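You operate a simulated robot arm through the tools that you are given. There is no shell and no other tool. Be economical: measure what you need, move in short steps, check, and stop when the job is done.

Carry out the task below with a simulated robot arm. There is one attempt and no reset: what you move stays moved.

JOB
Shift the carton aside, brush the filings off the ledge, put the carton back and hang the brush up.
Fine: the carton waits next to the rag; the hand brush ends on the peg over its shadow.

Only the result counts: the job must be done as asked and must still hold three seconds after the hand-in. Knocking over, shifting, dropping, spilling or breaking anything else fails it.

ROBOT AND FRAMES
A 7-joint arm with a two-finger parallel gripper, fixed in place. Base frame: the origin is at the foot of the arm, x ahead of it, y to its left, z up; the work surface is at about z = 980. Units: mm, degrees, N and s.
With the tool pointing down near the work surface it reaches from about 480 to 920 mm from the base axis. Its first joint turns from -115.0 to 115.0 degrees. Payload 3.91 kg.
Tool frame: the origin (TCP) lies between the finger pads and is the grasp point; the fingertips stand 30 mm ahead of it; z points along the fingers, y is the line along which they close. The gripper opens to 110 mm. The fingers are 20 mm wide and 10 mm thick; the gripper's body (48 by 112 mm) begins 55 mm behind the TCP.
Orientation is that of the tool frame in the base frame, as a unit quaternion [w, x, y, z]. With the fingers straight down and closing along the base's y, the tool's x points along the base's -x, its y along +y and its z along -z.

CONTROLS
- The arm moves only by the tool servo_tool. Its argument "moves" is a list of rows, each a list of 7 numbers: the opening, from 0 (shut) to 1 (fully open), then the shift along the tool's x, y, z in mm, then the turn, a rotation vector about the tool's x, y, z in degrees. In form: [[grip, dx, dy, dz, rx, ry, rz], ...]. A call has 1 to 20 rows; each row shifts and turns the commanded pose from where the row before left it, along the tool's axes as they then stand. Each row takes 0.2 s and may step no farther than 50 mm and 8.6 degrees from the row before; otherwise, or with a gripper value out of range, the whole call is refused. Where a pose cannot be reached the arm comes as near as it can. A force on the tool above 50 N (or 10 N above the force at the start of the call, whichever is more), or a blocked arm, ends the call early, and 0.2 s more pass. Each finger travels about 153 mm/s and halts on what it meets, pressing with about 25 N; the grip force reading is that of the motor and also rises with nothing between the fingers. The clock runs only during rows and for 0.2 s after the last one: add rows that do not move to give the fingers time. The reply holds the time, the measured pose of the TCP, the force on the tool along the base axes, the opening and the grip force, in the units named above and with some noise.
- Cameras (640 x 400 px; columns grow to the right, rows downward): "scene" is fixed at [403.5, -489.5, 1739.7]; the picture's right is [0.74, -0.67, 0.00], its down [-0.49, -0.54, -0.69] and it looks along [0.46, 0.51, -0.72] (base axes); focal length 214 px, centre (320, 200). "wrist" rides on the gripper at [72, 17, -103] in the tool frame; the picture's right is [-0.23, 0.97, 0.00], its down [-0.76, -0.18, -0.62] and it looks along [-0.61, -0.14, 0.78] (tool axes); focal length 222 px, centre (320, 200). There is no depth. A picture from a camera that has moved, and an enlarged one, comes with that camera's place and axes in the base frame and with its lens. The place of the scene camera against the robot may be out by one fixed shift of up to 25 mm in any direction.
- snapshot(camera): a new picture of that camera. No time passes.
- slide_trunk(by): slides the trunk up (or, below 0, down) by that many mm; the arm rides with it, the base frame stays. It gives what a move gives, with no picture.
- close_up(camera, box): a new picture of the part [left, top, right, bottom] of that camera's present view, enlarged. No time passes.
- job_done(): hands the job in; it is judged then, once.

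Work in short steps. Places have to be worked out from the pictures, the camera data and where the tool is seen: move nearer, look again, correct. Check each grasp and each placing, and mend what went wrong. You have 120 turns and 76 pictures in all, those below and enlarged ones among them. Open the gripper and draw the arm clear of the work before you hand the job in, unless the task says otherwise; then end with one line.

The tools are called after "Call:" by a JSON object that holds its "api" and its "payload". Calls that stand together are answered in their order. servo_tool: Moves the arm, as the interface text tells. Its arguments: {"type":"object","properties":{"moves":{"type":"array","items":{"type":"array","items":{"type":"number"}}}},"required":["moves"]} The other tools are called the same way: slide_trunk (by) slides the trunk up or down; snapshot (camera) takes a picture; close_up (camera, box) takes an enlarged picture of a part of a camera's view; job_done () hands the job in.

At the start:

```text
time_s: 0.0
tcp_pos: [555.0, 24.4, 1564.8]
tcp_rot: [0.0, 0.0, 1.0, 0.0]
contact_force: [0.1, 0.4, 0.7]
opening: 109.8
grasp_force: 0.1
trunk travel left (down, up): [-900.0, 90.0]
```

scene: 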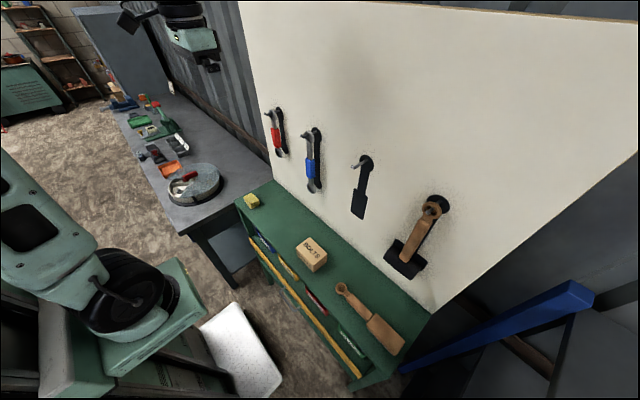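
wrist: 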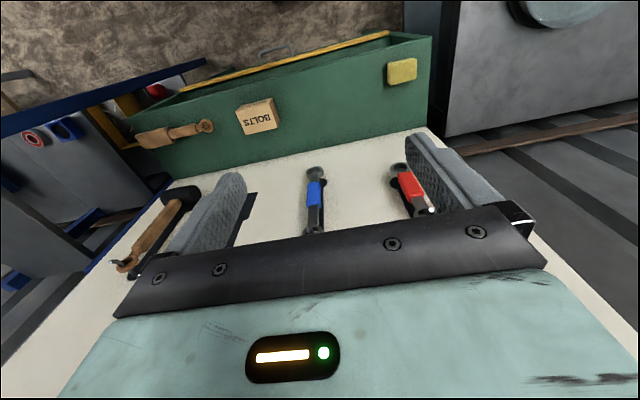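

I start by enlarging the ledge and the panel to identify the objects.

Call:
{"api": "close_up", "payload": {"camera": "scene", "box": [230, 170, 450, 390]}}

Call:
{"api": "close_up", "payload": {"camera": "scene", "box": [250, 90, 470, 290]}}

Call:
{"api": "close_up", "payload": {"camera": "wrist", "box": [100, 40, 440, 280]}}

```text
1.82 times, centred on (340, 280) of scene
camera zoom: at [403.5, -489.5, 1739.7], right [0.74, -0.67, 0.0], down [-0.49, -0.54, -0.69], along [0.46, 0.51, -0.72], focal length 390 px, centre (284, 54)
```

zoom: 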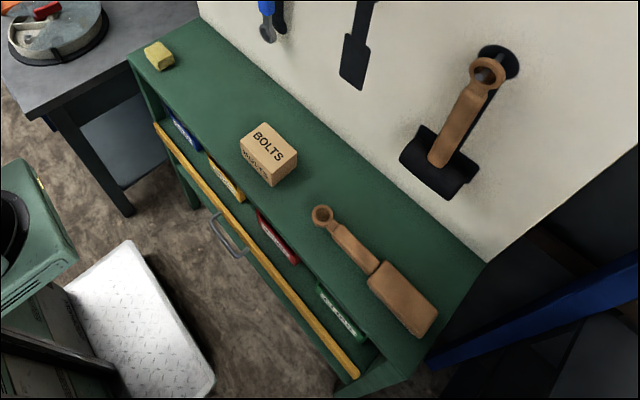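

```text
2.00 times, centred on (360, 190) of scene
camera zoom: at [403.5, -489.5, 1739.7], right [0.74, -0.67, 0.0], down [-0.49, -0.54, -0.69], along [0.46, 0.51, -0.72], focal length 429 px, centre (240, 220)
```

zoom: 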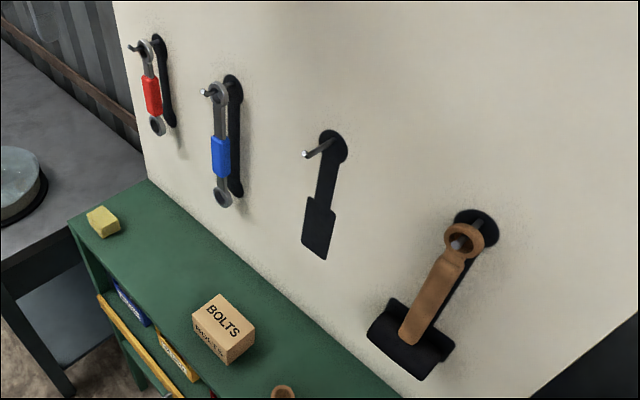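

```text
1.67 times, centred on (270, 160) of wrist
camera zoom: at [481.7, 41.1, 1668.2], right [0.23, 0.97, 0.0], down [0.76, -0.18, 0.62], along [0.61, -0.14, -0.78], focal length 370 px, centre (403, 267)
```

zoom: 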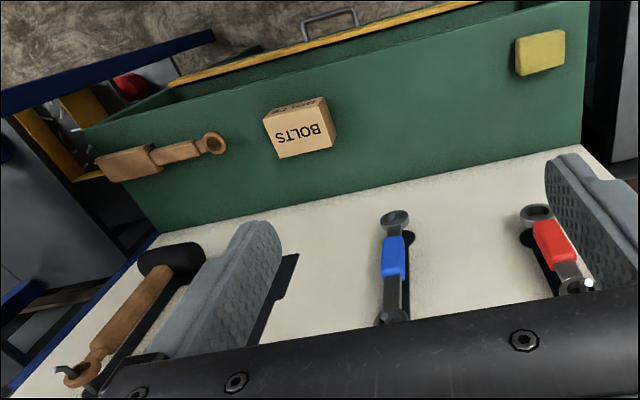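

The brush lies on the ledge along y at about (650, -430) with its ring toward +y, the carton is at about (656, -163), the rag at about (625, 240). The paddle-shaped empty shadow is the brush's. No filings are visible yet, so I lower the trunk and move over for a closer look, turning the tool 90°.

Call:
{"api": "slide_trunk", "payload": {"by": -250}}

Call:
{"api": "servo_tool", "payload": {"moves": [[1, -5, -47, 0, 0, 0, 0], [1, -5, -47, 0, 0, 0, 0], [1, -5, -47, 0, 0, 0, 0], [1, -5, -47, 0, 0, 0, 0], [1, -5, -47, 0, 0, 0, 0], [1, -5, -47, 0, 0, 0, 0], [1, -5, -47, 0, 0, 0, 0], [1, -5, -47, 0, 0, 0, 0], [1, -5, -47, 0, 0, 0, 0]]}}

Call:
{"api": "servo_tool", "payload": {"moves": [[1, 0, 0, 0, 0, 0, -8.1818], [1, 0, 0, 0, 0, 0, -8.1818], [1, 0, 0, 0, 0, 0, -8.1818], [1, 0, 0, 0, 0, 0, -8.1818], [1, 0, 0, 0, 0, 0, -8.1818], [1, 0, 0, 0, 0, 0, -8.1818], [1, 0, 0, 0, 0, 0, -8.1818], [1, 0, 0, 0, 0, 0, -8.1818], [1, 0, 0, 0, 0, 0, -8.1818], [1, 0, 0, 0, 0, 0, -8.1818], [1, 0, 0, 0, 0, 0, -8.1818]]}}

Call:
{"api": "snapshot", "payload": {"camera": "wrist"}}

Call:
{"api": "snapshot", "payload": {"camera": "scene"}}

```text
time_s: 2.6
tcp_pos: [553.9, 24.1, 1314.3]
tcp_rot: [0.0, 0.0, 1.0, 0.0]
contact_force: [0.0, -0.6, -0.2]
opening: 109.9
grasp_force: 0.1
trunk travel left (down, up): [-650.0, 340.0]
```

```text
time_s: 4.6
tcp_pos: [601.3, -399.4, 1314.3]
tcp_rot: [0.0, 0.0, 1.0, -0.001]
contact_force: [0.2, 0.3, 0.8]
opening: 110.1
grasp_force: 0.0
trunk travel left (down, up): [-650.0, 340.0]
```

```text
time_s: 7.0
tcp_pos: [601.0, -398.6, 1315.3]
tcp_rot: [0.0, 0.708, -0.706, 0.0]
contact_force: [-0.2, 0.0, -0.1]
opening: 110.0
grasp_force: 0.1
trunk travel left (down, up): [-650.0, 340.0]
```

```text
70 pictures are left
camera wrist: at [583.2, -471.5, 1418.2], right [-0.97, 0.22, 0.0], down [0.18, 0.76, 0.62], along [0.14, 0.61, -0.78], focal length 222 px, centre (320, 200)
```

wrist: 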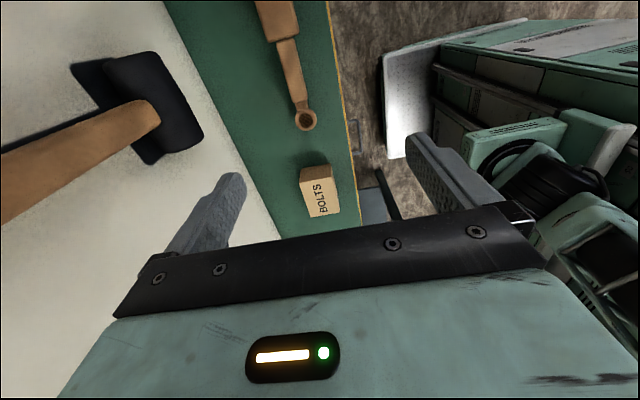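

```text
69 pictures are left
```

scene: 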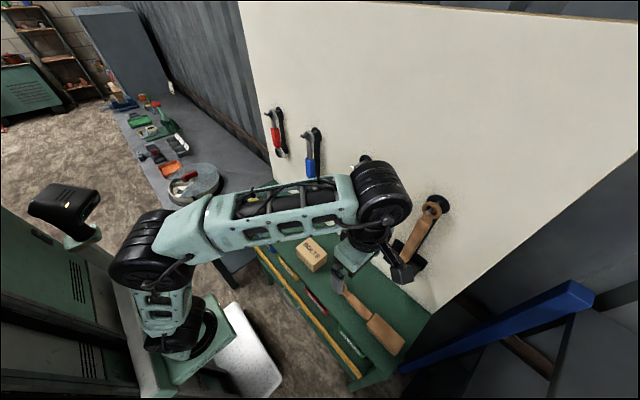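

There's a speckled patch just beside the carton; I enlarge it.

Call:
{"api": "close_up", "payload": {"camera": "wrist", "box": [220, 60, 380, 260]}}

Call:
{"api": "close_up", "payload": {"camera": "scene", "box": [270, 220, 370, 300]}}

```text
2.00 times, centred on (300, 160) of wrist
camera zoom: at [583.2, -471.5, 1418.2], right [-0.97, 0.22, 0.0], down [0.18, 0.76, 0.62], along [0.14, 0.61, -0.78], focal length 444 px, centre (360, 280)
```

zoom: 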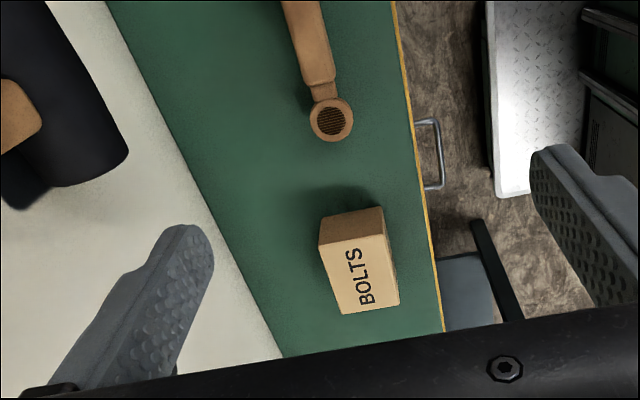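

```text
5.00 times, centred on (320, 260) of scene
camera zoom: at [403.5, -489.5, 1739.7], right [0.74, -0.67, 0.0], down [-0.49, -0.54, -0.69], along [0.46, 0.51, -0.72], focal length 1072 px, centre (320, -100)
```

zoom: 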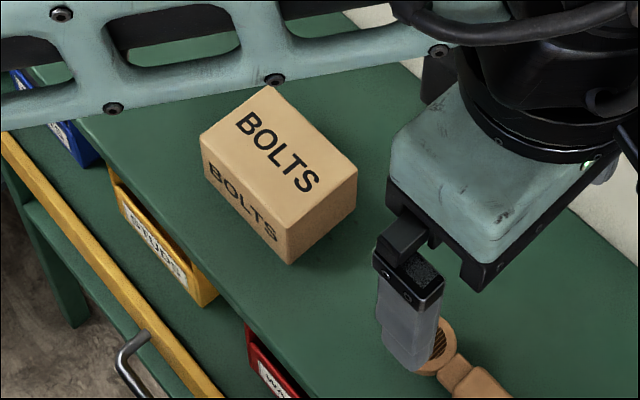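

The carton is about 70 (x) × 93 (y) × 67 tall, centred near (647, -184), nearly axis-aligned; the filings must be under or behind it. I move above it and lower with the trunk for a check.

Call:
{"api": "servo_tool", "payload": {"moves": [[1, -42.9, -9.2, 0, 0, 0, 0], [1, -42.9, -9.2, 0, 0, 0, 0], [1, -42.9, -9.2, 0, 0, 0, 0], [1, -42.9, -9.2, 0, 0, 0, 0], [1, -42.9, -9.2, 0, 0, 0, 0]]}}

Call:
{"api": "slide_trunk", "payload": {"by": -170}}

Call:
{"api": "snapshot", "payload": {"camera": "wrist"}}

Call:
{"api": "close_up", "payload": {"camera": "scene", "box": [230, 170, 390, 290]}}

```text
time_s: 8.2
tcp_pos: [644.8, -182.7, 1314.8]
tcp_rot: [0.0, -0.706, 0.708, 0.0]
contact_force: [-0.1, -1.1, -0.2]
opening: 109.7
grasp_force: 0.1
trunk travel left (down, up): [-650.0, 340.0]
```

```text
time_s: 10.1
tcp_pos: [646.3, -184.2, 1143.8]
tcp_rot: [0.0, 0.707, -0.707, 0.001]
contact_force: [0.4, 0.5, 0.1]
opening: 110.2
grasp_force: 0.0
trunk travel left (down, up): [-480.0, 510.0]
```

```text
66 pictures are left
camera wrist: at [628.1, -255.9, 1248.0], right [-0.97, 0.23, 0.0], down [0.18, 0.76, 0.62], along [0.14, 0.61, -0.78], focal length 222 px, centre (320, 200)
```

wrist: 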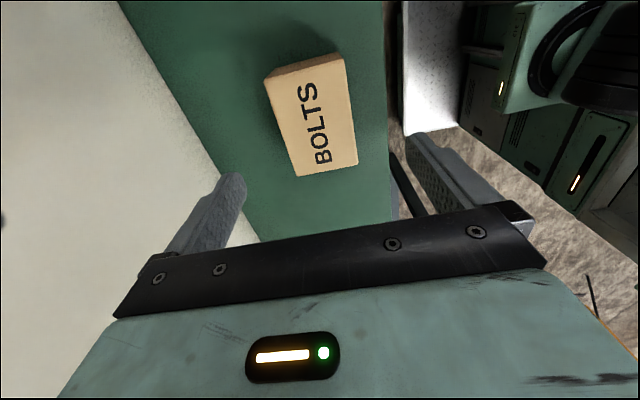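

```text
3.33 times, centred on (310, 230) of scene
camera zoom: at [403.5, -489.5, 1739.7], right [0.74, -0.67, 0.0], down [-0.49, -0.54, -0.69], along [0.46, 0.51, -0.72], focal length 715 px, centre (353, 100)
```

zoom: 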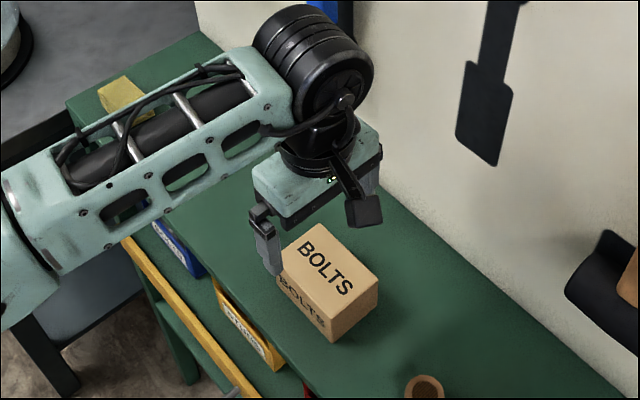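

The carton is centred at about (647, -183), right under the TCP. I descend and close on it.

Call:
{"api": "servo_tool", "payload": {"moves": [[1, 0, 0, 40, 0, 0, 0], [1, 0, 0, 40, 0, 0, 0], [1, 0, 0, 40, 0, 0, 0], [1, 0, 0, 0, 0, 0, 0], [0.3, 0, 0, 0, 0, 0, 0], [0.3, 0, 0, 0, 0, 0, 0], [0.3, 0, 0, 0, 0, 0, 0]]}}

Call:
{"api": "close_up", "payload": {"camera": "scene", "box": [230, 170, 390, 290]}}

```text
time_s: 11.7
tcp_pos: [645.2, -182.9, 1025.4]
tcp_rot: [0.0, -0.707, 0.707, -0.001]
contact_force: [-0.8, -0.2, -0.3]
opening: 69.9
grasp_force: 25.0
trunk travel left (down, up): [-480.0, 510.0]
```

```text
3.33 times, centred on (310, 230) of scene
camera zoom: at [403.5, -489.5, 1739.7], right [0.74, -0.67, 0.0], down [-0.49, -0.54, -0.69], along [0.46, 0.51, -0.72], focal length 715 px, centre (353, 100)
```

zoom: 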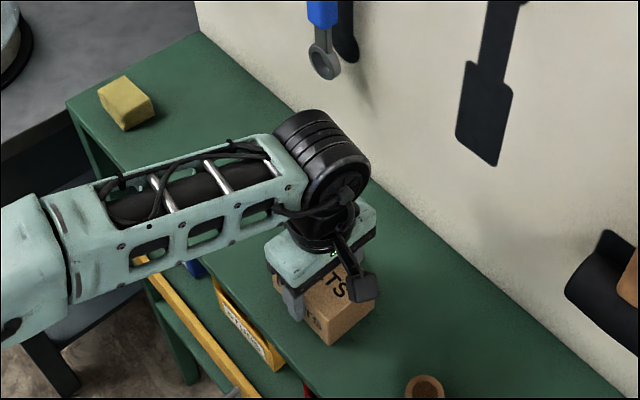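

Carton gripped (70 mm). Rag spans roughly y 195–285, so I lift 60 mm, carry it to y≈125 (≈20–25 mm gap from the rag) and set it down.

Call:
{"api": "servo_tool", "payload": {"moves": [[0.3, 0, 0, -20, 0, 0, 0], [0.3, 0, 0, -40, 0, 0, 0], [0.3, 0, 0, 0, 0, 0, 0], [0.3, -38.5, 0, 0, 0, 0, 0], [0.3, -38.5, 0, 0, 0, 0, 0], [0.3, -38.5, 0, 0, 0, 0, 0], [0.3, -38.5, 0, 0, 0, 0, 0], [0.3, -38.5, 0, 0, 0, 0, 0], [0.3, -38.5, 0, 0, 0, 0, 0], [0.3, -38.5, 0, 0, 0, 0, 0], [0.3, -38.5, 0, 0, 0, 0, 0], [0.3, 0, 0, 0, 0, 0, 0]]}}

Call:
{"api": "snapshot", "payload": {"camera": "wrist"}}

Call:
{"api": "close_up", "payload": {"camera": "scene", "box": [220, 160, 420, 310]}}

```text
time_s: 14.3
tcp_pos: [646.7, 124.7, 1084.4]
tcp_rot: [0.0, -0.707, 0.707, 0.0]
contact_force: [-0.1, -0.9, 0.8]
opening: 33.0
grasp_force: 0.1
trunk travel left (down, up): [-480.0, 510.0]
```

```text
63 pictures are left
camera wrist: at [628.5, 51.2, 1187.9], right [-0.97, 0.23, 0.0], down [0.18, 0.76, 0.62], along [0.14, 0.61, -0.78], focal length 222 px, centre (320, 200)
```

wrist: 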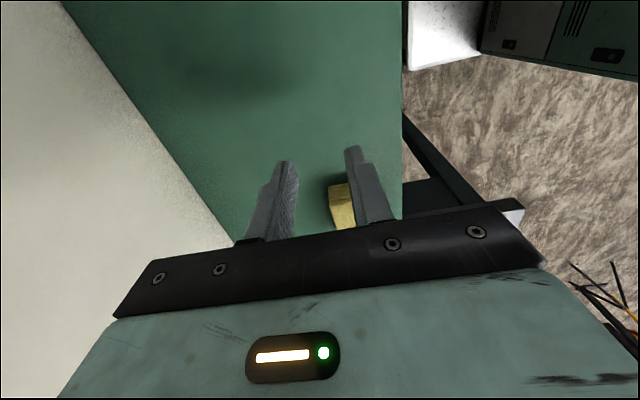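

```text
2.67 times, centred on (320, 235) of scene
camera zoom: at [403.5, -489.5, 1739.7], right [0.74, -0.67, 0.0], down [-0.49, -0.54, -0.69], along [0.46, 0.51, -0.72], focal length 572 px, centre (320, 107)
```

zoom: 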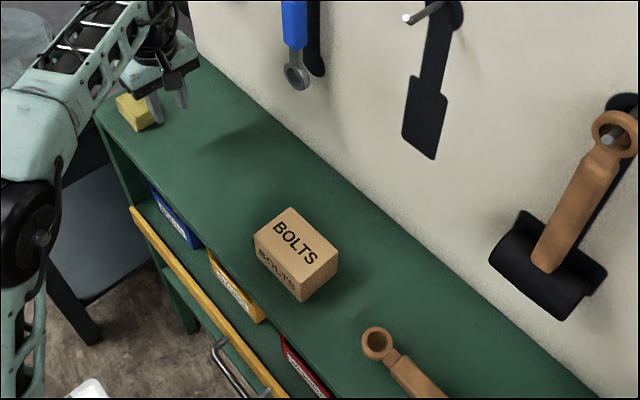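

The carton slipped out during the fast lift (opening fell to 33) and seems still in its place. I go back higher, with the fingers open, and will regrasp with slower lift and deeper grip.

Call:
{"api": "servo_tool", "payload": {"moves": [[1, 0, 0, -40, 0, 0, 0], [1, 0, 0, -20, 0, 0, 0], [1, 38.5, 0, 0, 0, 0, 0], [1, 38.5, 0, 0, 0, 0, 0], [1, 38.5, 0, 0, 0, 0, 0], [1, 38.5, 0, 0, 0, 0, 0], [1, 38.5, 0, 0, 0, 0, 0], [1, 38.5, 0, 0, 0, 0, 0], [1, 38.5, 0, 0, 0, 0, 0], [1, 38.5, 0, 0, 0, 0, 0], [1, 0, 0, 0, 0, 0, 0]]}}

Call:
{"api": "snapshot", "payload": {"camera": "wrist"}}

```text
time_s: 16.7
tcp_pos: [646.1, -182.9, 1144.4]
tcp_rot: [0.0, 0.707, -0.707, -0.001]
contact_force: [-0.2, 0.4, 0.7]
opening: 110.1
grasp_force: 0.0
trunk travel left (down, up): [-480.0, 510.0]
```

```text
61 pictures are left
camera wrist: at [628.9, -256.3, 1248.0], right [-0.97, 0.23, 0.0], down [0.18, 0.76, 0.62], along [0.14, 0.61, -0.78], focal length 222 px, centre (320, 200)
```

wrist: 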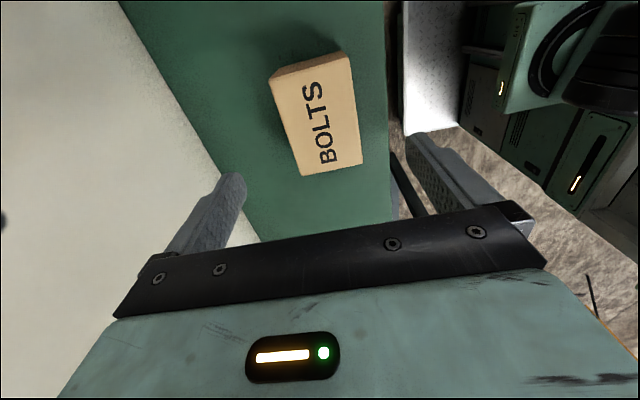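

It shifted only about 4 mm in x. I regrasp about 8 mm deeper with full closing command, then lift slowly.

Call:
{"api": "servo_tool", "payload": {"moves": [[1, 0, 0, 40, 0, 0, 0], [1, 0, 0, 40, 0, 0, 0], [1, 0, 0, 40, 0, 0, 0], [1, 0, 0, 8, 0, 0, 0], [1, 0, 0, 0, 0, 0, 0], [0, 0, 0, 0, 0, 0, 0], [0, 0, 0, 0, 0, 0, 0], [0, 0, 0, 0, 0, 0, 0], [0, 0, 0, -2, 0, 0, 0], [0, 0, 0, -3, 0, 0, 0], [0, 0, 0, -3, 0, 0, 0], [0, 0, 0, -4, 0, 0, 0], [0, 0, 0, -4, 0, 0, 0]]}}

Call:
{"api": "close_up", "payload": {"camera": "scene", "box": [260, 200, 380, 300]}}

```text
time_s: 19.5
tcp_pos: [644.8, -183.0, 1032.7]
tcp_rot: [0.0, 0.707, -0.707, 0.0]
contact_force: [1.3, -0.4, -4.1]
opening: 70.0
grasp_force: 24.8
trunk travel left (down, up): [-480.0, 510.0]
```

```text
4.00 times, centred on (320, 250) of scene
camera zoom: at [403.5, -489.5, 1739.7], right [0.74, -0.67, 0.0], down [-0.49, -0.54, -0.69], along [0.46, 0.51, -0.72], focal length 858 px, centre (320, 0)
```

zoom: 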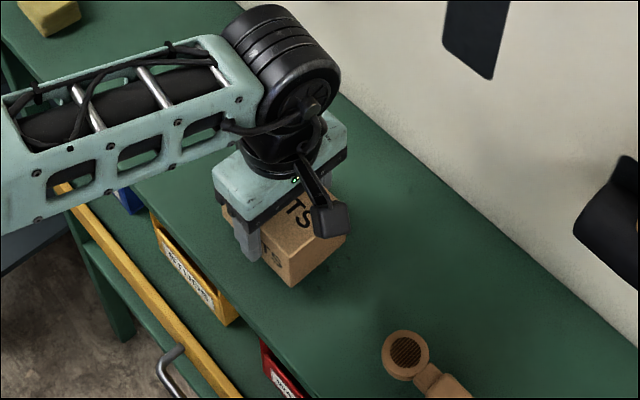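

The force of -4 N shows the carton's weight is being carried. I continue lifting gently and carry it at moderate speed.

Call:
{"api": "servo_tool", "payload": {"moves": [[0, 0, 0, -6, 0, 0, 0], [0, 0, 0, -8, 0, 0, 0], [0, 0, 0, -8, 0, 0, 0], [0, 0, 0, -6, 0, 0, 0], [0, -8, 0, 0, 0, 0, 0], [0, -16, 0, 0, 0, 0, 0], [0, -22, 0, 0, 0, 0, 0], [0, -22, 0, 0, 0, 0, 0], [0, -22, 0, 0, 0, 0, 0], [0, -22, 0, 0, 0, 0, 0], [0, -22, 0, 0, 0, 0, 0], [0, -22, 0, 0, 0, 0, 0], [0, -22, 0, 0, 0, 0, 0], [0, -22, 0, 0, 0, 0, 0], [0, -22, 0, 0, 0, 0, 0], [0, -22, 0, 0, 0, 0, 0], [0, -22, 0, 0, 0, 0, 0], [0, -16, 0, 0, 0, 0, 0], [0, -8, 0, 0, 0, 0, 0], [0, 0, 0, 0, 0, 0, 0]]}}

Call:
{"api": "snapshot", "payload": {"camera": "wrist"}}

Call:
{"api": "close_up", "payload": {"camera": "scene", "box": [220, 160, 420, 310]}}

```text
time_s: 23.7
tcp_pos: [645.3, 109.8, 1061.0]
tcp_rot: [0.001, -0.707, 0.707, 0.0]
contact_force: [-0.3, -0.3, -4.8]
opening: 70.1
grasp_force: 25.4
trunk travel left (down, up): [-480.0, 510.0]
```

```text
59 pictures are left
camera wrist: at [627.9, 35.8, 1164.8], right [-0.97, 0.23, 0.0], down [0.18, 0.76, 0.62], along [0.14, 0.61, -0.78], focal length 222 px, centre (320, 200)
```

wrist: 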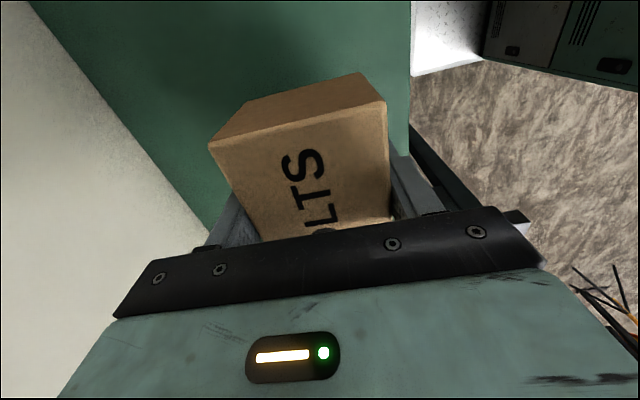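

```text
2.67 times, centred on (320, 235) of scene
camera zoom: at [403.5, -489.5, 1739.7], right [0.74, -0.67, 0.0], down [-0.49, -0.54, -0.69], along [0.46, 0.51, -0.72], focal length 572 px, centre (320, 107)
```

zoom: 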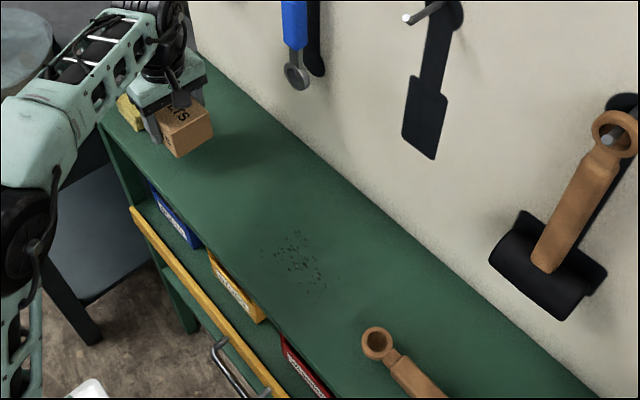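

Filings are revealed where the carton stood. I move 13 mm more toward the rag and lower the carton gently.

Call:
{"api": "servo_tool", "payload": {"moves": [[0, -7, 0, 0, 0, 0, 0], [0, -6, 0, 0, 0, 0, 0], [0, 0, 0, 8, 0, 0, 0], [0, 0, 0, 8, 0, 0, 0], [0, 0, 0, 8, 0, 0, 0], [0, 0, 0, 8, 0, 0, 0], [0, 0, 0, 6, 0, 0, 0], [0, 0, 0, 3, 0, 0, 0], [0, 0, 0, 2, 0, 0, 0], [0, 0, 0, 0, 0, 0, 0]]}}

Call:
{"api": "close_up", "payload": {"camera": "scene", "box": [230, 170, 350, 250]}}

```text
time_s: 25.9
tcp_pos: [645.4, 120.1, 1017.5]
tcp_rot: [0.0, 0.708, -0.707, -0.001]
contact_force: [-0.4, -0.6, -4.9]
opening: 70.0
grasp_force: 25.5
trunk travel left (down, up): [-480.0, 510.0]
```

```text
5.00 times, centred on (290, 210) of scene
camera zoom: at [403.5, -489.5, 1739.7], right [0.74, -0.67, 0.0], down [-0.49, -0.54, -0.69], along [0.46, 0.51, -0.72], focal length 1072 px, centre (470, 150)
```

zoom: 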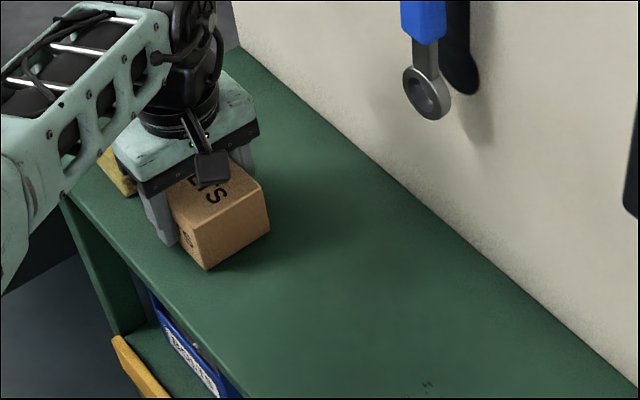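

The scale still shows the full weight, so the carton isn't down yet; I lower in 1 mm steps.

Call:
{"api": "servo_tool", "payload": {"moves": [[0, 0, 0, 1, 0, 0, 0], [0, 0, 0, 1, 0, 0, 0], [0, 0, 0, 1, 0, 0, 0], [0, 0, 0, 0, 0, 0, 0]]}}

```text
time_s: 26.9
tcp_pos: [645.5, 120.4, 1016.0]
tcp_rot: [0.0, 0.707, -0.707, 0.0]
contact_force: [4.0, -0.2, 9.1]
opening: 69.8
grasp_force: 25.1
trunk travel left (down, up): [-480.0, 510.0]
```

Contact felt. I release slowly and rise, then look.

Call:
{"api": "servo_tool", "payload": {"moves": [[0, 0, 0, -1, 0, 0, 0], [0.7, 0, 0, 0, 0, 0, 0], [1, 0, 0, 0, 0, 0, 0], [1, 0, 0, 0, 0, 0, 0], [1, 0, 0, -30, 0, 0, 0], [1, 0, 0, -40, 0, 0, 0], [1, 0, 0, -40, 0, 0, 0], [1, 0, 0, -10, 0, 0, 0], [1, 0, 0, 0, 0, 0, 0]]}}

Call:
{"api": "snapshot", "payload": {"camera": "wrist"}}

Call:
{"api": "close_up", "payload": {"camera": "scene", "box": [230, 170, 350, 250]}}

```text
time_s: 28.9
tcp_pos: [645.2, 120.8, 1136.6]
tcp_rot: [-0.001, 0.707, -0.707, 0.0]
contact_force: [-0.4, 0.3, 0.4]
opening: 110.2
grasp_force: 0.0
trunk travel left (down, up): [-480.0, 510.0]
```

```text
56 pictures are left
camera wrist: at [627.8, 47.7, 1240.0], right [-0.97, 0.23, 0.0], down [0.18, 0.76, 0.62], along [0.14, 0.61, -0.78], focal length 222 px, centre (320, 200)
```

wrist: 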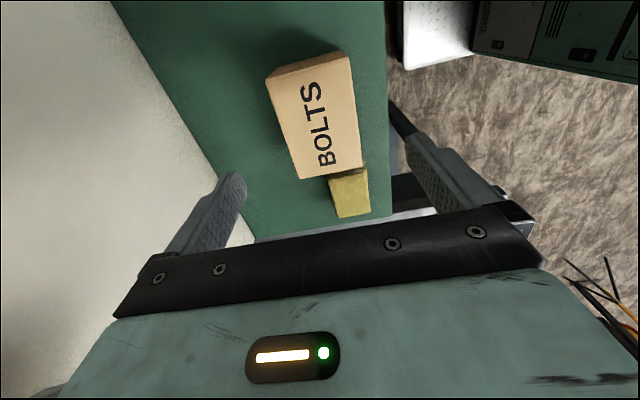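

```text
5.00 times, centred on (290, 210) of scene
camera zoom: at [403.5, -489.5, 1739.7], right [0.74, -0.67, 0.0], down [-0.49, -0.54, -0.69], along [0.46, 0.51, -0.72], focal length 1072 px, centre (470, 150)
```

zoom: 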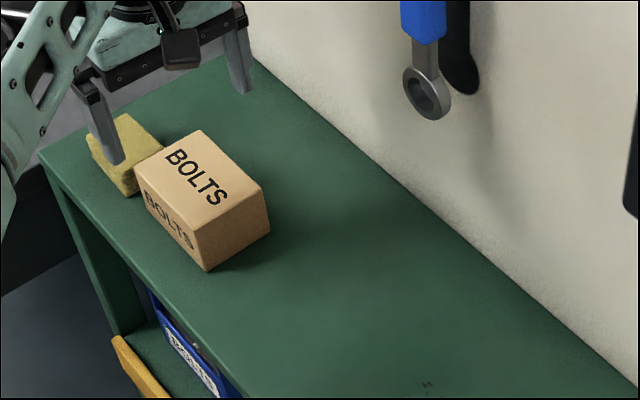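

Carton stands upright close to the rag with a ~25 mm gap. Now I move over the brush for a look.

Call:
{"api": "servo_tool", "payload": {"moves": [[1, 45, 0, -5, 0, 0, 0], [1, 45, 0, -5, 0, 0, 0], [1, 45, 0, -5, 0, 0, 0], [1, 45, 0, -5, 0, 0, 0], [1, 45, 0, -5, 0, 0, 0], [1, 45, 0, -5, 0, 0, 0], [1, 45, 0, -5, 0, 0, 0], [1, 45, 0, -5, 0, 0, 0], [1, 45, 0, -5, 0, 0, 0], [1, 45, 0, -5, 0, 0, 0], [1, 45, 0, -5, 0, 0, 0], [1, 45, 0, -5, 0, 0, 0], [1, 0, 0, 0, 0, 0, 0]]}}

Call:
{"api": "snapshot", "payload": {"camera": "wrist"}}

Call:
{"api": "close_up", "payload": {"camera": "scene", "box": [290, 220, 450, 370]}}

```text
time_s: 31.7
tcp_pos: [646.5, -397.8, 1193.9]
tcp_rot: [-0.001, 0.707, -0.707, 0.001]
contact_force: [0.4, -0.2, 0.4]
opening: 110.1
grasp_force: 0.1
out of reach, approached as far as the arm can: row 12
trunk travel left (down, up): [-480.0, 510.0]
```

```text
54 pictures are left
camera wrist: at [627.9, -471.1, 1298.0], right [-0.97, 0.23, 0.0], down [0.18, 0.76, 0.62], along [0.14, 0.61, -0.78], focal length 222 px, centre (320, 200)
```

wrist: 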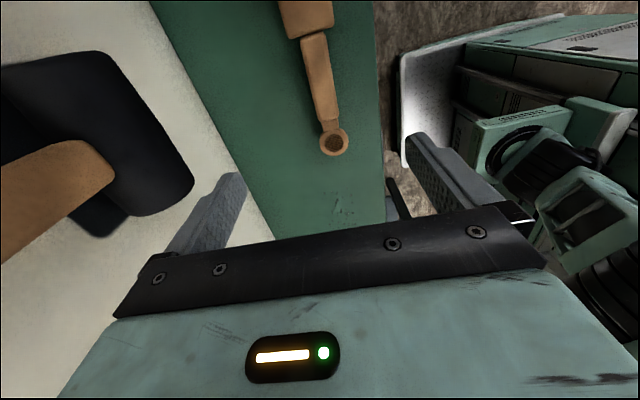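

```text
2.67 times, centred on (370, 295) of scene
camera zoom: at [403.5, -489.5, 1739.7], right [0.74, -0.67, 0.0], down [-0.49, -0.54, -0.69], along [0.46, 0.51, -0.72], focal length 572 px, centre (187, -53)
```

zoom: 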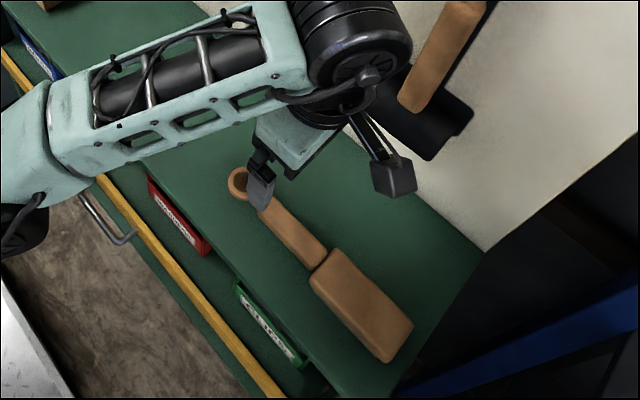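

The brush handle runs along y at x≈640, ring at y≈-340, handle/head junction at y≈-464. I descend part way and shift to y≈-438, then check readings.

Call:
{"api": "servo_tool", "payload": {"moves": [[1, 0, 0, 45, 0, 0, 0], [1, 0, 0, 45, 0, 0, 0], [1, 20, 3, 0, 0, 0, 0], [1, 20, 3, 0, 0, 0, 0], [1, 0, 0, 0, 0, 0, 0]]}}

Call:
{"api": "snapshot", "payload": {"camera": "wrist"}}

Call:
{"api": "close_up", "payload": {"camera": "scene", "box": [310, 250, 430, 370]}}

```text
time_s: 32.9
tcp_pos: [637.3, -437.2, 1102.1]
tcp_rot: [0.0, -0.707, 0.708, 0.0]
contact_force: [0.9, 0.0, -0.5]
opening: 110.0
grasp_force: 0.0
trunk travel left (down, up): [-480.0, 510.0]
```

```text
52 pictures are left
camera wrist: at [620.3, -510.7, 1205.2], right [-0.97, 0.23, 0.0], down [0.18, 0.76, 0.62], along [0.14, 0.61, -0.78], focal length 222 px, centre (320, 200)
```

wrist: 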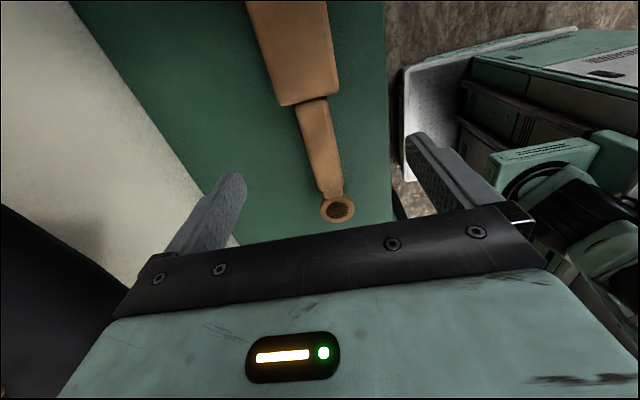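

```text
3.33 times, centred on (370, 310) of scene
camera zoom: at [403.5, -489.5, 1739.7], right [0.74, -0.67, 0.0], down [-0.49, -0.54, -0.69], along [0.46, 0.51, -0.72], focal length 715 px, centre (153, -167)
```

zoom: 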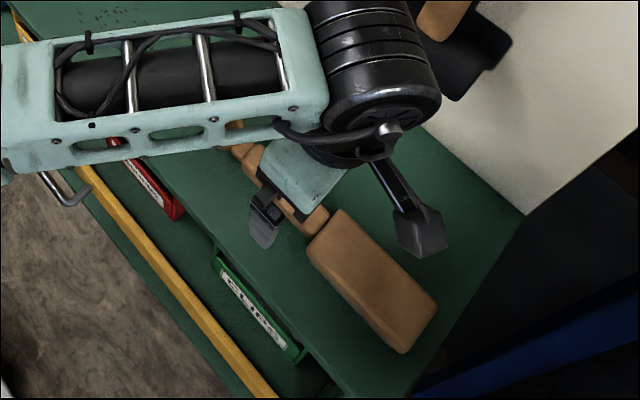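

The handle is directly below, aligned with y (31 mm wide). I descend to z≈1014 and close.

Call:
{"api": "servo_tool", "payload": {"moves": [[1, 0, 0, 40, 0, 0, 0], [1, 0, 0, 30, 0, 0, 0], [1, 0, 0, 13, 0, 0, 0], [1, 0, 0, 5, 0, 0, 0], [1, 0, 0, 0, 0, 0, 0], [0, 0, 0, 0, 0, 0, 0], [0, 0, 0, 0, 0, 0, 0], [0, 0, 0, 0, 0, 0, 0], [0, 0, 0, 0, 0, 0, 0]]}}

Call:
{"api": "snapshot", "payload": {"camera": "wrist"}}

```text
time_s: 34.9
tcp_pos: [637.2, -435.8, 1013.1]
tcp_rot: [0.0, -0.707, 0.707, 0.0]
contact_force: [-0.2, 0.1, 0.4]
opening: 27.5
grasp_force: 24.9
trunk travel left (down, up): [-480.0, 510.0]
```

```text
50 pictures are left
camera wrist: at [620.1, -510.1, 1117.0], right [-0.97, 0.23, 0.0], down [0.18, 0.76, 0.62], along [0.14, 0.61, -0.78], focal length 222 px, centre (320, 200)
```

wrist: 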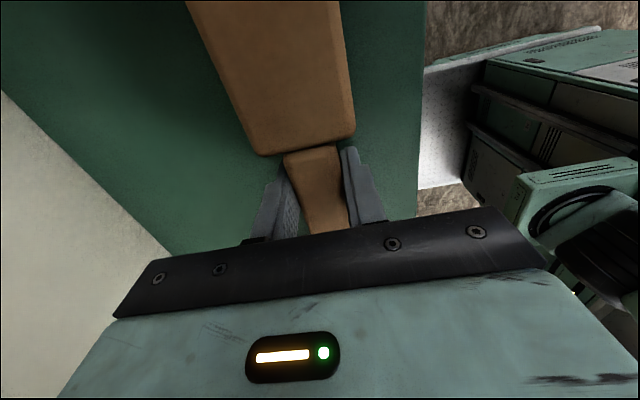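

Brush gripped firmly. I lift gently and check the hold.

Call:
{"api": "servo_tool", "payload": {"moves": [[0, 0, 0, -3, 0, 0, 0], [0, 0, 0, -5, 0, 0, 0], [0, 0, 0, -8, 0, 0, 0], [0, 0, 0, -10, 0, 0, 0], [0, 0, 0, -12, 0, 0, 0], [0, 0, 0, -12, 0, 0, 0], [0, 0, 0, 0, 0, 0, 0]]}}

Call:
{"api": "snapshot", "payload": {"camera": "wrist"}}

Call:
{"api": "close_up", "payload": {"camera": "scene", "box": [290, 230, 450, 370]}}

```text
time_s: 36.5
tcp_pos: [638.0, -437.5, 1064.0]
tcp_rot: [0.0, -0.707, 0.707, 0.0]
contact_force: [1.0, -0.2, -1.5]
opening: 27.8
grasp_force: 25.2
trunk travel left (down, up): [-480.0, 510.0]
```

```text
49 pictures are left
camera wrist: at [620.6, -510.6, 1166.9], right [-0.97, 0.23, 0.0], down [0.18, 0.76, 0.62], along [0.14, 0.61, -0.78], focal length 222 px, centre (320, 200)
```

wrist: 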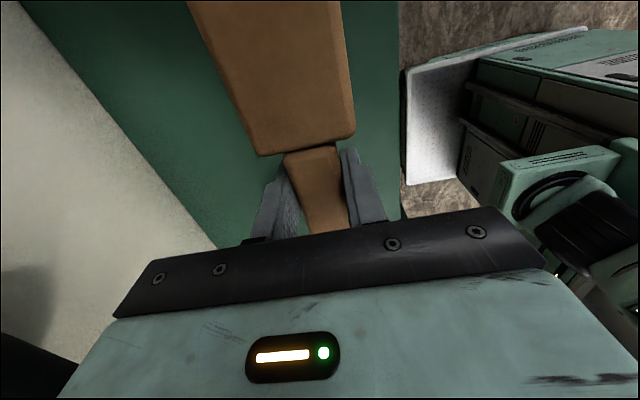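

```text
2.86 times, centred on (370, 300) of scene
camera zoom: at [403.5, -489.5, 1739.7], right [0.74, -0.67, 0.0], down [-0.49, -0.54, -0.69], along [0.46, 0.51, -0.72], focal length 613 px, centre (177, -86)
```

zoom: 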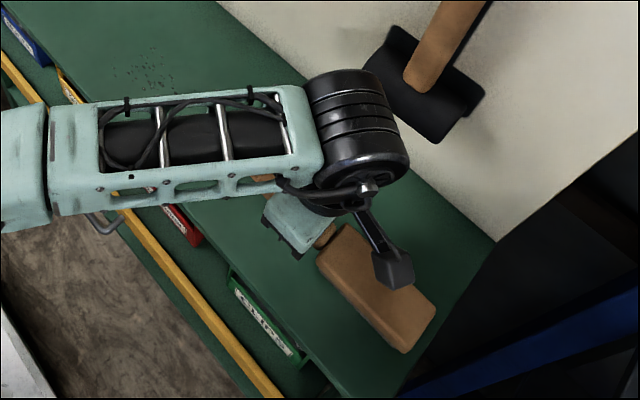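

Hold is solid. I carry the brush 50 mm above the ledge: first along +y, then out toward the panel, behind the filings.

Call:
{"api": "servo_tool", "payload": {"moves": [[0, -10, 0, 0, 0, 0, 0], [0, -25, 0, 0, 0, 0, 0], [0, -30, 0, 0, 0, 0, 0], [0, -30, 0, 0, 0, 0, 0], [0, -30, 0, 0, 0, 0, 0], [0, -30, 0, 0, 0, 0, 0], [0, -30, 0, 0, 0, 0, 0], [0, -30, 0, 0, 0, 0, 0], [0, -30, 0, 0, 0, 0, 0], [0, -30, 0, 0, 0, 0, 0], [0, -20, 0, 0, 0, 0, 0], [0, -10, -15, 0, 0, 0, 0], [0, 0, -24, 0, 0, 0, 0], [0, 0, -24, 0, 0, 0, 0], [0, 0, -17, 0, 0, 0, 0], [0, 0, -8, 0, 0, 0, 0], [0, 0, 0, 0, 0, 0, 0]]}}

Call:
{"api": "snapshot", "payload": {"camera": "wrist"}}

Call:
{"api": "close_up", "payload": {"camera": "scene", "box": [260, 180, 400, 300]}}

```text
time_s: 40.1
tcp_pos: [726.0, -132.3, 1063.7]
tcp_rot: [0.001, -0.707, 0.707, 0.0]
contact_force: [-0.3, -0.4, -0.6]
opening: 27.5
grasp_force: 25.4
trunk travel left (down, up): [-480.0, 510.0]
```

```text
47 pictures are left
camera wrist: at [709.0, -205.2, 1166.9], right [-0.97, 0.23, 0.0], down [0.18, 0.76, 0.62], along [0.14, 0.61, -0.78], focal length 222 px, centre (320, 200)
```

wrist: 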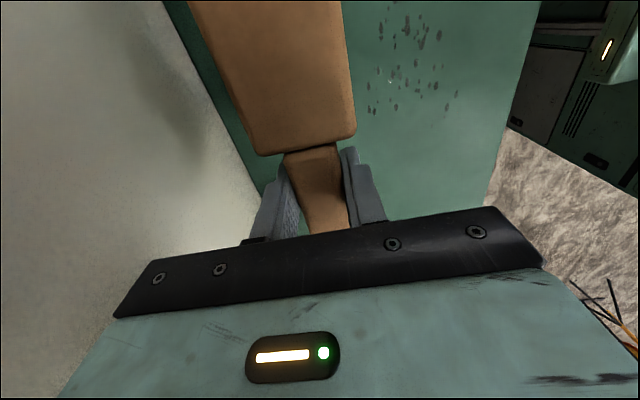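

```text
3.33 times, centred on (330, 240) of scene
camera zoom: at [403.5, -489.5, 1739.7], right [0.74, -0.67, 0.0], down [-0.49, -0.54, -0.69], along [0.46, 0.51, -0.72], focal length 715 px, centre (287, 67)
```

zoom: 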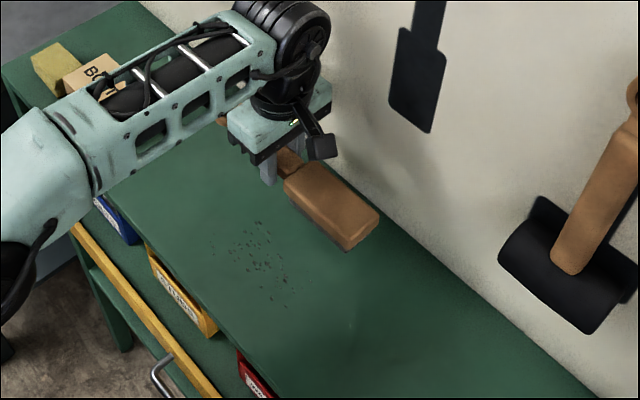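

Filings span x≈615–682, y≈-137…-238; the head is behind them. I lower until the bristles touch.

Call:
{"api": "servo_tool", "payload": {"moves": [[0, 0, 0, 15, 0, 0, 0], [0, 0, 0, 15, 0, 0, 0], [0, 0, 0, 12, 0, 0, 0], [0, 0, 0, 4, 0, 0, 0], [0, 0, 0, 2, 0, 0, 0], [0, 0, 0, 1, 0, 0, 0], [0, 0, 0, 1, 0, 0, 0], [0, 0, 0, 0, 0, 0, 0]]}}

```text
time_s: 41.9
tcp_pos: [726.5, -131.7, 1013.6]
tcp_rot: [0.0, 0.707, -0.707, 0.0]
contact_force: [0.4, -1.2, -1.1]
opening: 27.9
grasp_force: 25.1
trunk travel left (down, up): [-480.0, 510.0]
```

No clear contact yet; one more mm or two, then check.

Call:
{"api": "servo_tool", "payload": {"moves": [[0, 0, 0, 1, 0, 0, 0], [0, 0, 0, 1, 0, 0, 0], [0, 0, 0, 0, 0, 0, 0]]}}

```text
time_s: 42.7
tcp_pos: [726.3, -131.7, 1012.6]
tcp_rot: [0.001, -0.707, 0.707, -0.002]
contact_force: [0.4, 1.4, 16.4]
opening: 27.6
grasp_force: 24.9
trunk travel left (down, up): [-480.0, 510.0]
```

Contact (16 N). I ease half a millimetre and sweep to the front edge, ending with the head past it.

Call:
{"api": "servo_tool", "payload": {"moves": [[0, 0, 4, -0.5, 0, 0, 0], [0, 0, 8, 0, 0, 0, 0], [0, 0, 10, 0, 0, 0, 0], [0, 0, 10, 0, 0, 0, 0], [0, 0, 10, 0, 0, 0, 0], [0, 0, 10, 0, 0, 0, 0], [0, 0, 10, 0, 0, 0, 0], [0, 0, 10, 0, 0, 0, 0], [0, 0, 10, 0, 0, 0, 0], [0, 0, 0, 0, 0, 0, 0]]}}

Call:
{"api": "close_up", "payload": {"camera": "scene", "box": [260, 200, 380, 300]}}

Call:
{"api": "snapshot", "payload": {"camera": "wrist"}}

```text
time_s: 44.9
tcp_pos: [643.5, -132.0, 1011.1]
tcp_rot: [0.0, -0.707, 0.707, 0.001]
contact_force: [0.3, 0.4, 2.9]
opening: 28.0
grasp_force: 24.8
trunk travel left (down, up): [-480.0, 510.0]
```

```text
4.00 times, centred on (320, 250) of scene
camera zoom: at [403.5, -489.5, 1739.7], right [0.74, -0.67, 0.0], down [-0.49, -0.54, -0.69], along [0.46, 0.51, -0.72], focal length 858 px, centre (320, 0)
```

zoom: 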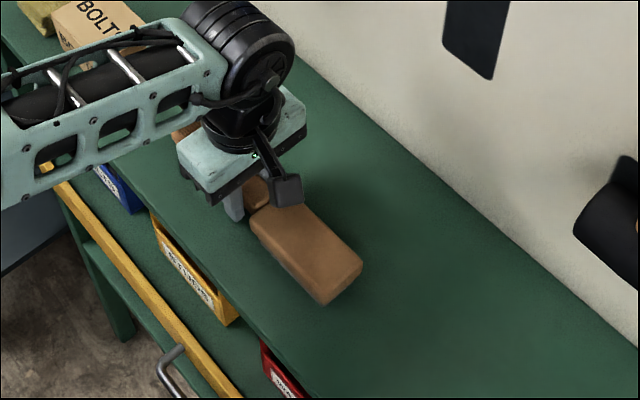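

```text
44 pictures are left
camera wrist: at [626.3, -204.7, 1115.8], right [-0.97, 0.23, 0.0], down [0.18, 0.76, 0.62], along [0.14, 0.61, -0.78], focal length 222 px, centre (320, 200)
```

wrist: 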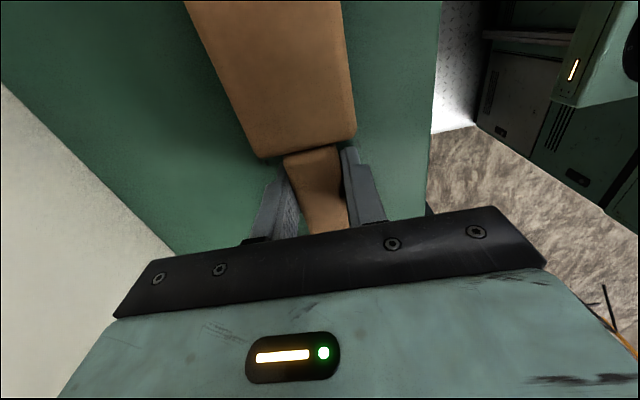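

No filings visible behind the brush. I carry the stroke on past the edge.

Call:
{"api": "servo_tool", "payload": {"moves": [[0, 0, 10, 0, 0, 0, 0], [0, 0, 10, 0, 0, 0, 0], [0, 0, 10, 0, 0, 0, 0], [0, 0, 10, 0, 0, 0, 0], [0, 0, 10, 0, 0, 0, 0], [0, 0, 10, 0, 0, 0, 0], [0, 0, 10, 0, 0, 0, 0], [0, 0, 8, 0, 0, 0, 0], [0, 0, 0, 0, 0, 0, 0], [0, 0, 0, -15, 0, 0, 0], [0, 0, 0, -25, 0, 0, 0], [0, 0, 0, 0, 0, 0, 0]]}}

Call:
{"api": "close_up", "payload": {"camera": "scene", "box": [260, 200, 380, 300]}}

Call:
{"api": "snapshot", "payload": {"camera": "wrist"}}

```text
time_s: 47.5
tcp_pos: [566.8, -132.5, 1054.2]
tcp_rot: [0.0, 0.707, -0.707, 0.0]
contact_force: [-0.6, 0.2, -1.6]
opening: 27.7
grasp_force: 25.1
trunk travel left (down, up): [-480.0, 510.0]
```

```text
4.00 times, centred on (320, 250) of scene
camera zoom: at [403.5, -489.5, 1739.7], right [0.74, -0.67, 0.0], down [-0.49, -0.54, -0.69], along [0.46, 0.51, -0.72], focal length 858 px, centre (320, 0)
```

zoom: 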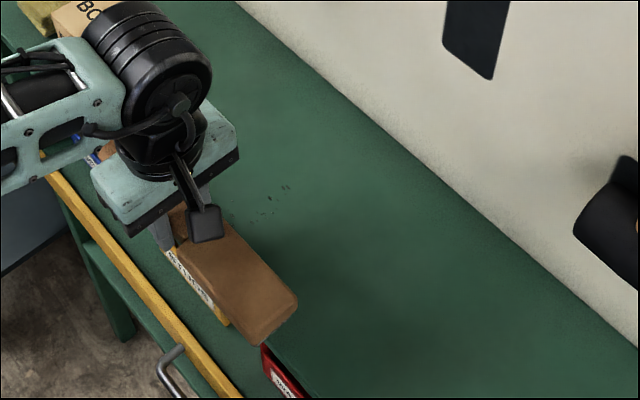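

```text
42 pictures are left
camera wrist: at [549.6, -205.1, 1157.0], right [-0.97, 0.23, 0.0], down [0.18, 0.76, 0.62], along [0.14, 0.61, -0.78], focal length 222 px, centre (320, 200)
```

wrist: 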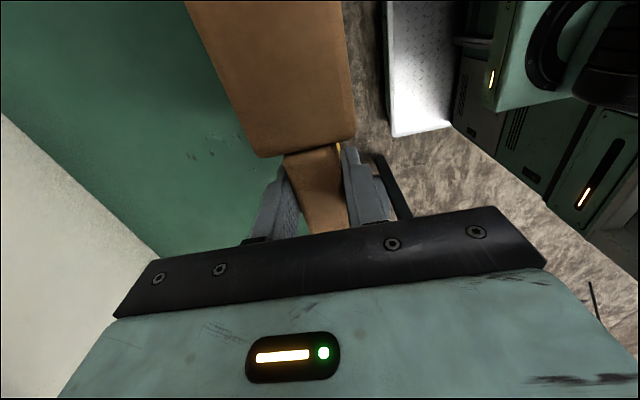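

The stroke removed most; a small row remains near y≈-145. I go back raised, shift 40 mm in +y and repeat the stroke.

Call:
{"api": "servo_tool", "payload": {"moves": [[0, -10, -15, 0, 0, 0, 0], [0, -10, -25, 0, 0, 0, 0], [0, -10, -30, 0, 0, 0, 0], [0, -10, -30, 0, 0, 0, 0], [0, 0, -30, 0, 0, 0, 0], [0, 0, -20, 0, 0, 0, 0], [0, 0, -8, 0, 0, 0, 0], [0, 0, 0, 15, 0, 0, 0], [0, 0, 0, 15, 0, 0, 0], [0, 0, 0, 8, 0, 0, 0], [0, 0, 0, 1, 0, 0, 0], [0, 0, 0, 0, 0, 0, 0]]}}

```text
time_s: 50.1
tcp_pos: [724.6, -92.1, 1012.8]
tcp_rot: [0.0, 0.707, -0.707, 0.001]
contact_force: [-0.3, 0.0, -1.8]
opening: 27.7
grasp_force: 24.7
trunk travel left (down, up): [-480.0, 510.0]
```

Lowering the last 1.5 mm and sweeping again.

Call:
{"api": "servo_tool", "payload": {"moves": [[0, 0, 0, 1.3, 0, 0, 0], [0, 0, 5, 0, 0, 0, 0], [0, 0, 10, 0, 0, 0, 0], [0, 0, 10, 0, 0, 0, 0], [0, 0, 10, 0, 0, 0, 0], [0, 0, 10, 0, 0, 0, 0], [0, 0, 10, 0, 0, 0, 0], [0, 0, 10, 0, 0, 0, 0], [0, 0, 10, 0, 0, 0, 0], [0, 0, 10, 0, 0, 0, 0], [0, 0, 10, 0, 0, 0, 0], [0, 0, 10, 0, 0, 0, 0], [0, 0, 10, 0, 0, 0, 0], [0, 0, 10, 0, 0, 0, 0], [0, 0, 10, 0, 0, 0, 0], [0, 0, 10, 0, 0, 0, 0], [0, 0, 10, 0, 0, 0, 0], [0, 0, 4, 0, 0, 0, 0], [0, 0, 0, -15, 0, 0, 0], [0, 0, 0, -30, 0, 0, 0]]}}

Call:
{"api": "close_up", "payload": {"camera": "scene", "box": [260, 200, 380, 300]}}

```text
time_s: 54.3
tcp_pos: [563.9, -92.2, 1056.0]
tcp_rot: [0.001, 0.707, -0.707, -0.001]
contact_force: [0.2, 0.9, -2.3]
opening: 27.6
grasp_force: 25.2
trunk travel left (down, up): [-480.0, 510.0]
```

```text
4.00 times, centred on (320, 250) of scene
camera zoom: at [403.5, -489.5, 1739.7], right [0.74, -0.67, 0.0], down [-0.49, -0.54, -0.69], along [0.46, 0.51, -0.72], focal length 858 px, centre (320, 0)
```

zoom: 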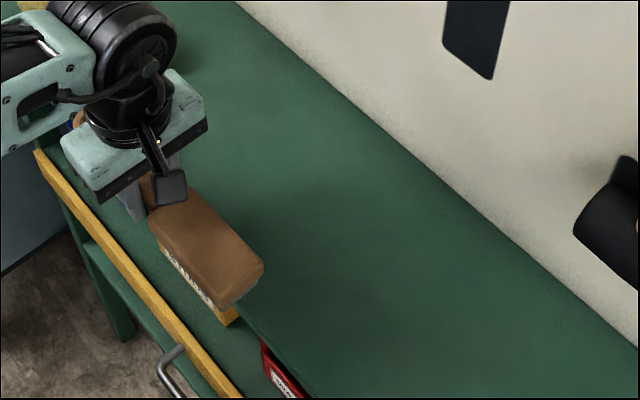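

The ledge looks clear. I raise the trunk to bring the brush to hanging height and look at the ledge and pegs.

Call:
{"api": "slide_trunk", "payload": {"by": 250}}

Call:
{"api": "servo_tool", "payload": {"moves": [[0, 0, 0, 0, 0, 0, 8.1818], [0, 0, 0, 0, 0, 0, 8.1818], [0, 0, 0, 0, 0, 0, 8.1818], [0, 0, 0, 0, 0, 0, 8.1818], [0, 0, 0, 0, 0, 0, 8.1818], [0, 0, 0, 0, 0, 0, 8.1818], [0, 0, 0, 0, 0, 0, 8.1818], [0, 0, 0, 0, 0, 0, 8.1818], [0, 0, 0, 0, 0, 0, 8.1818], [0, 0, 0, 0, 0, 0, 8.1818], [0, 0, 0, 0, 0, 0, 8.1818], [0, 0, 0, 0, 0, 0, 0]]}}

Call:
{"api": "snapshot", "payload": {"camera": "wrist"}}

Call:
{"api": "snapshot", "payload": {"camera": "scene"}}

```text
time_s: 56.9
tcp_pos: [565.8, -92.3, 1306.5]
tcp_rot: [0.0, -0.707, 0.708, 0.0]
contact_force: [-0.3, 0.4, -1.2]
opening: 27.7
grasp_force: 24.8
trunk travel left (down, up): [-730.0, 260.0]
```

```text
time_s: 59.5
tcp_pos: [565.8, -91.0, 1306.4]
tcp_rot: [0.0, 0.001, 1.0, 0.0]
contact_force: [0.9, 0.2, -1.7]
opening: 27.8
grasp_force: 25.5
trunk travel left (down, up): [-730.0, 260.0]
```

```text
40 pictures are left
camera wrist: at [492.3, -75.2, 1409.4], right [0.23, 0.97, 0.0], down [0.76, -0.18, 0.62], along [0.61, -0.14, -0.78], focal length 222 px, centre (320, 200)
```

wrist: 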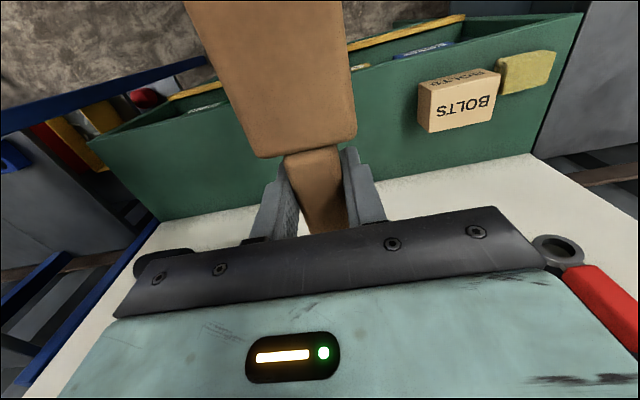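

```text
39 pictures are left
```

scene: 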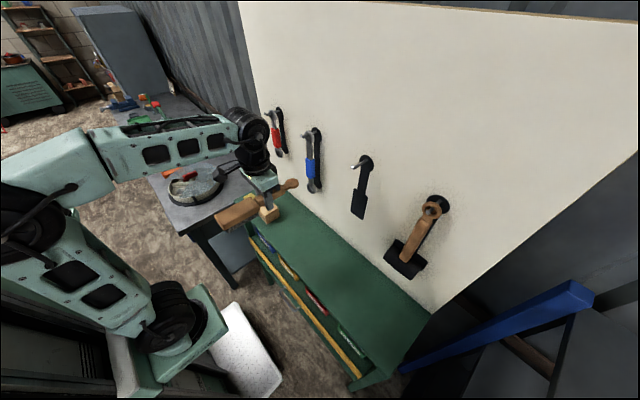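

The ledge is clean. Now I move to y≈-280 and pitch the hand horizontal (fingers toward the panel, ring up).

Call:
{"api": "servo_tool", "payload": {"moves": [[0, -5, -27, 0, 0, 0, 0], [0, -5, -27, 0, 0, 0, 0], [0, -5, -27, 0, 0, 0, 0], [0, -5, -27, 0, 0, 0, 0], [0, -5, -27, 0, 0, 0, 0], [0, -5, -27, 0, 0, 0, 0], [0, -5, -27, 0, 0, 0, 0], [0, 0, 0, 0, 0, 0, 0]]}}

Call:
{"api": "servo_tool", "payload": {"moves": [[0, 0, 0, 0, 0, -6, 0], [0, 0, 0, 0, 0, -6, 0], [0, 0, 0, 0, 0, -6, 0], [0, 0, 0, 0, 0, -6, 0], [0, 0, 0, 0, 0, -6, 0], [0, 0, 0, 0, 0, -6, 0], [0, 0, 0, 0, 0, -6, 0], [0, 0, 0, 0, 0, 0, 0]]}}

Call:
{"api": "snapshot", "payload": {"camera": "scene"}}

```text
time_s: 61.3
tcp_pos: [600.0, -281.7, 1304.8]
tcp_rot: [0.0, 0.0, 1.0, -0.001]
contact_force: [-0.2, -0.5, -1.7]
opening: 27.8
grasp_force: 25.4
trunk travel left (down, up): [-730.0, 260.0]
```

```text
time_s: 63.1
tcp_pos: [601.1, -279.3, 1306.1]
tcp_rot: [0.358, 0.0, 0.934, 0.0]
contact_force: [0.5, 0.8, -1.7]
opening: 27.7
grasp_force: 25.4
trunk travel left (down, up): [-730.0, 260.0]
```

```text
38 pictures are left
```

scene: 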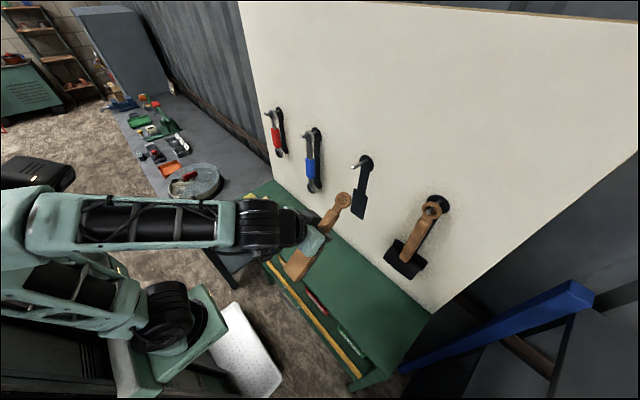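

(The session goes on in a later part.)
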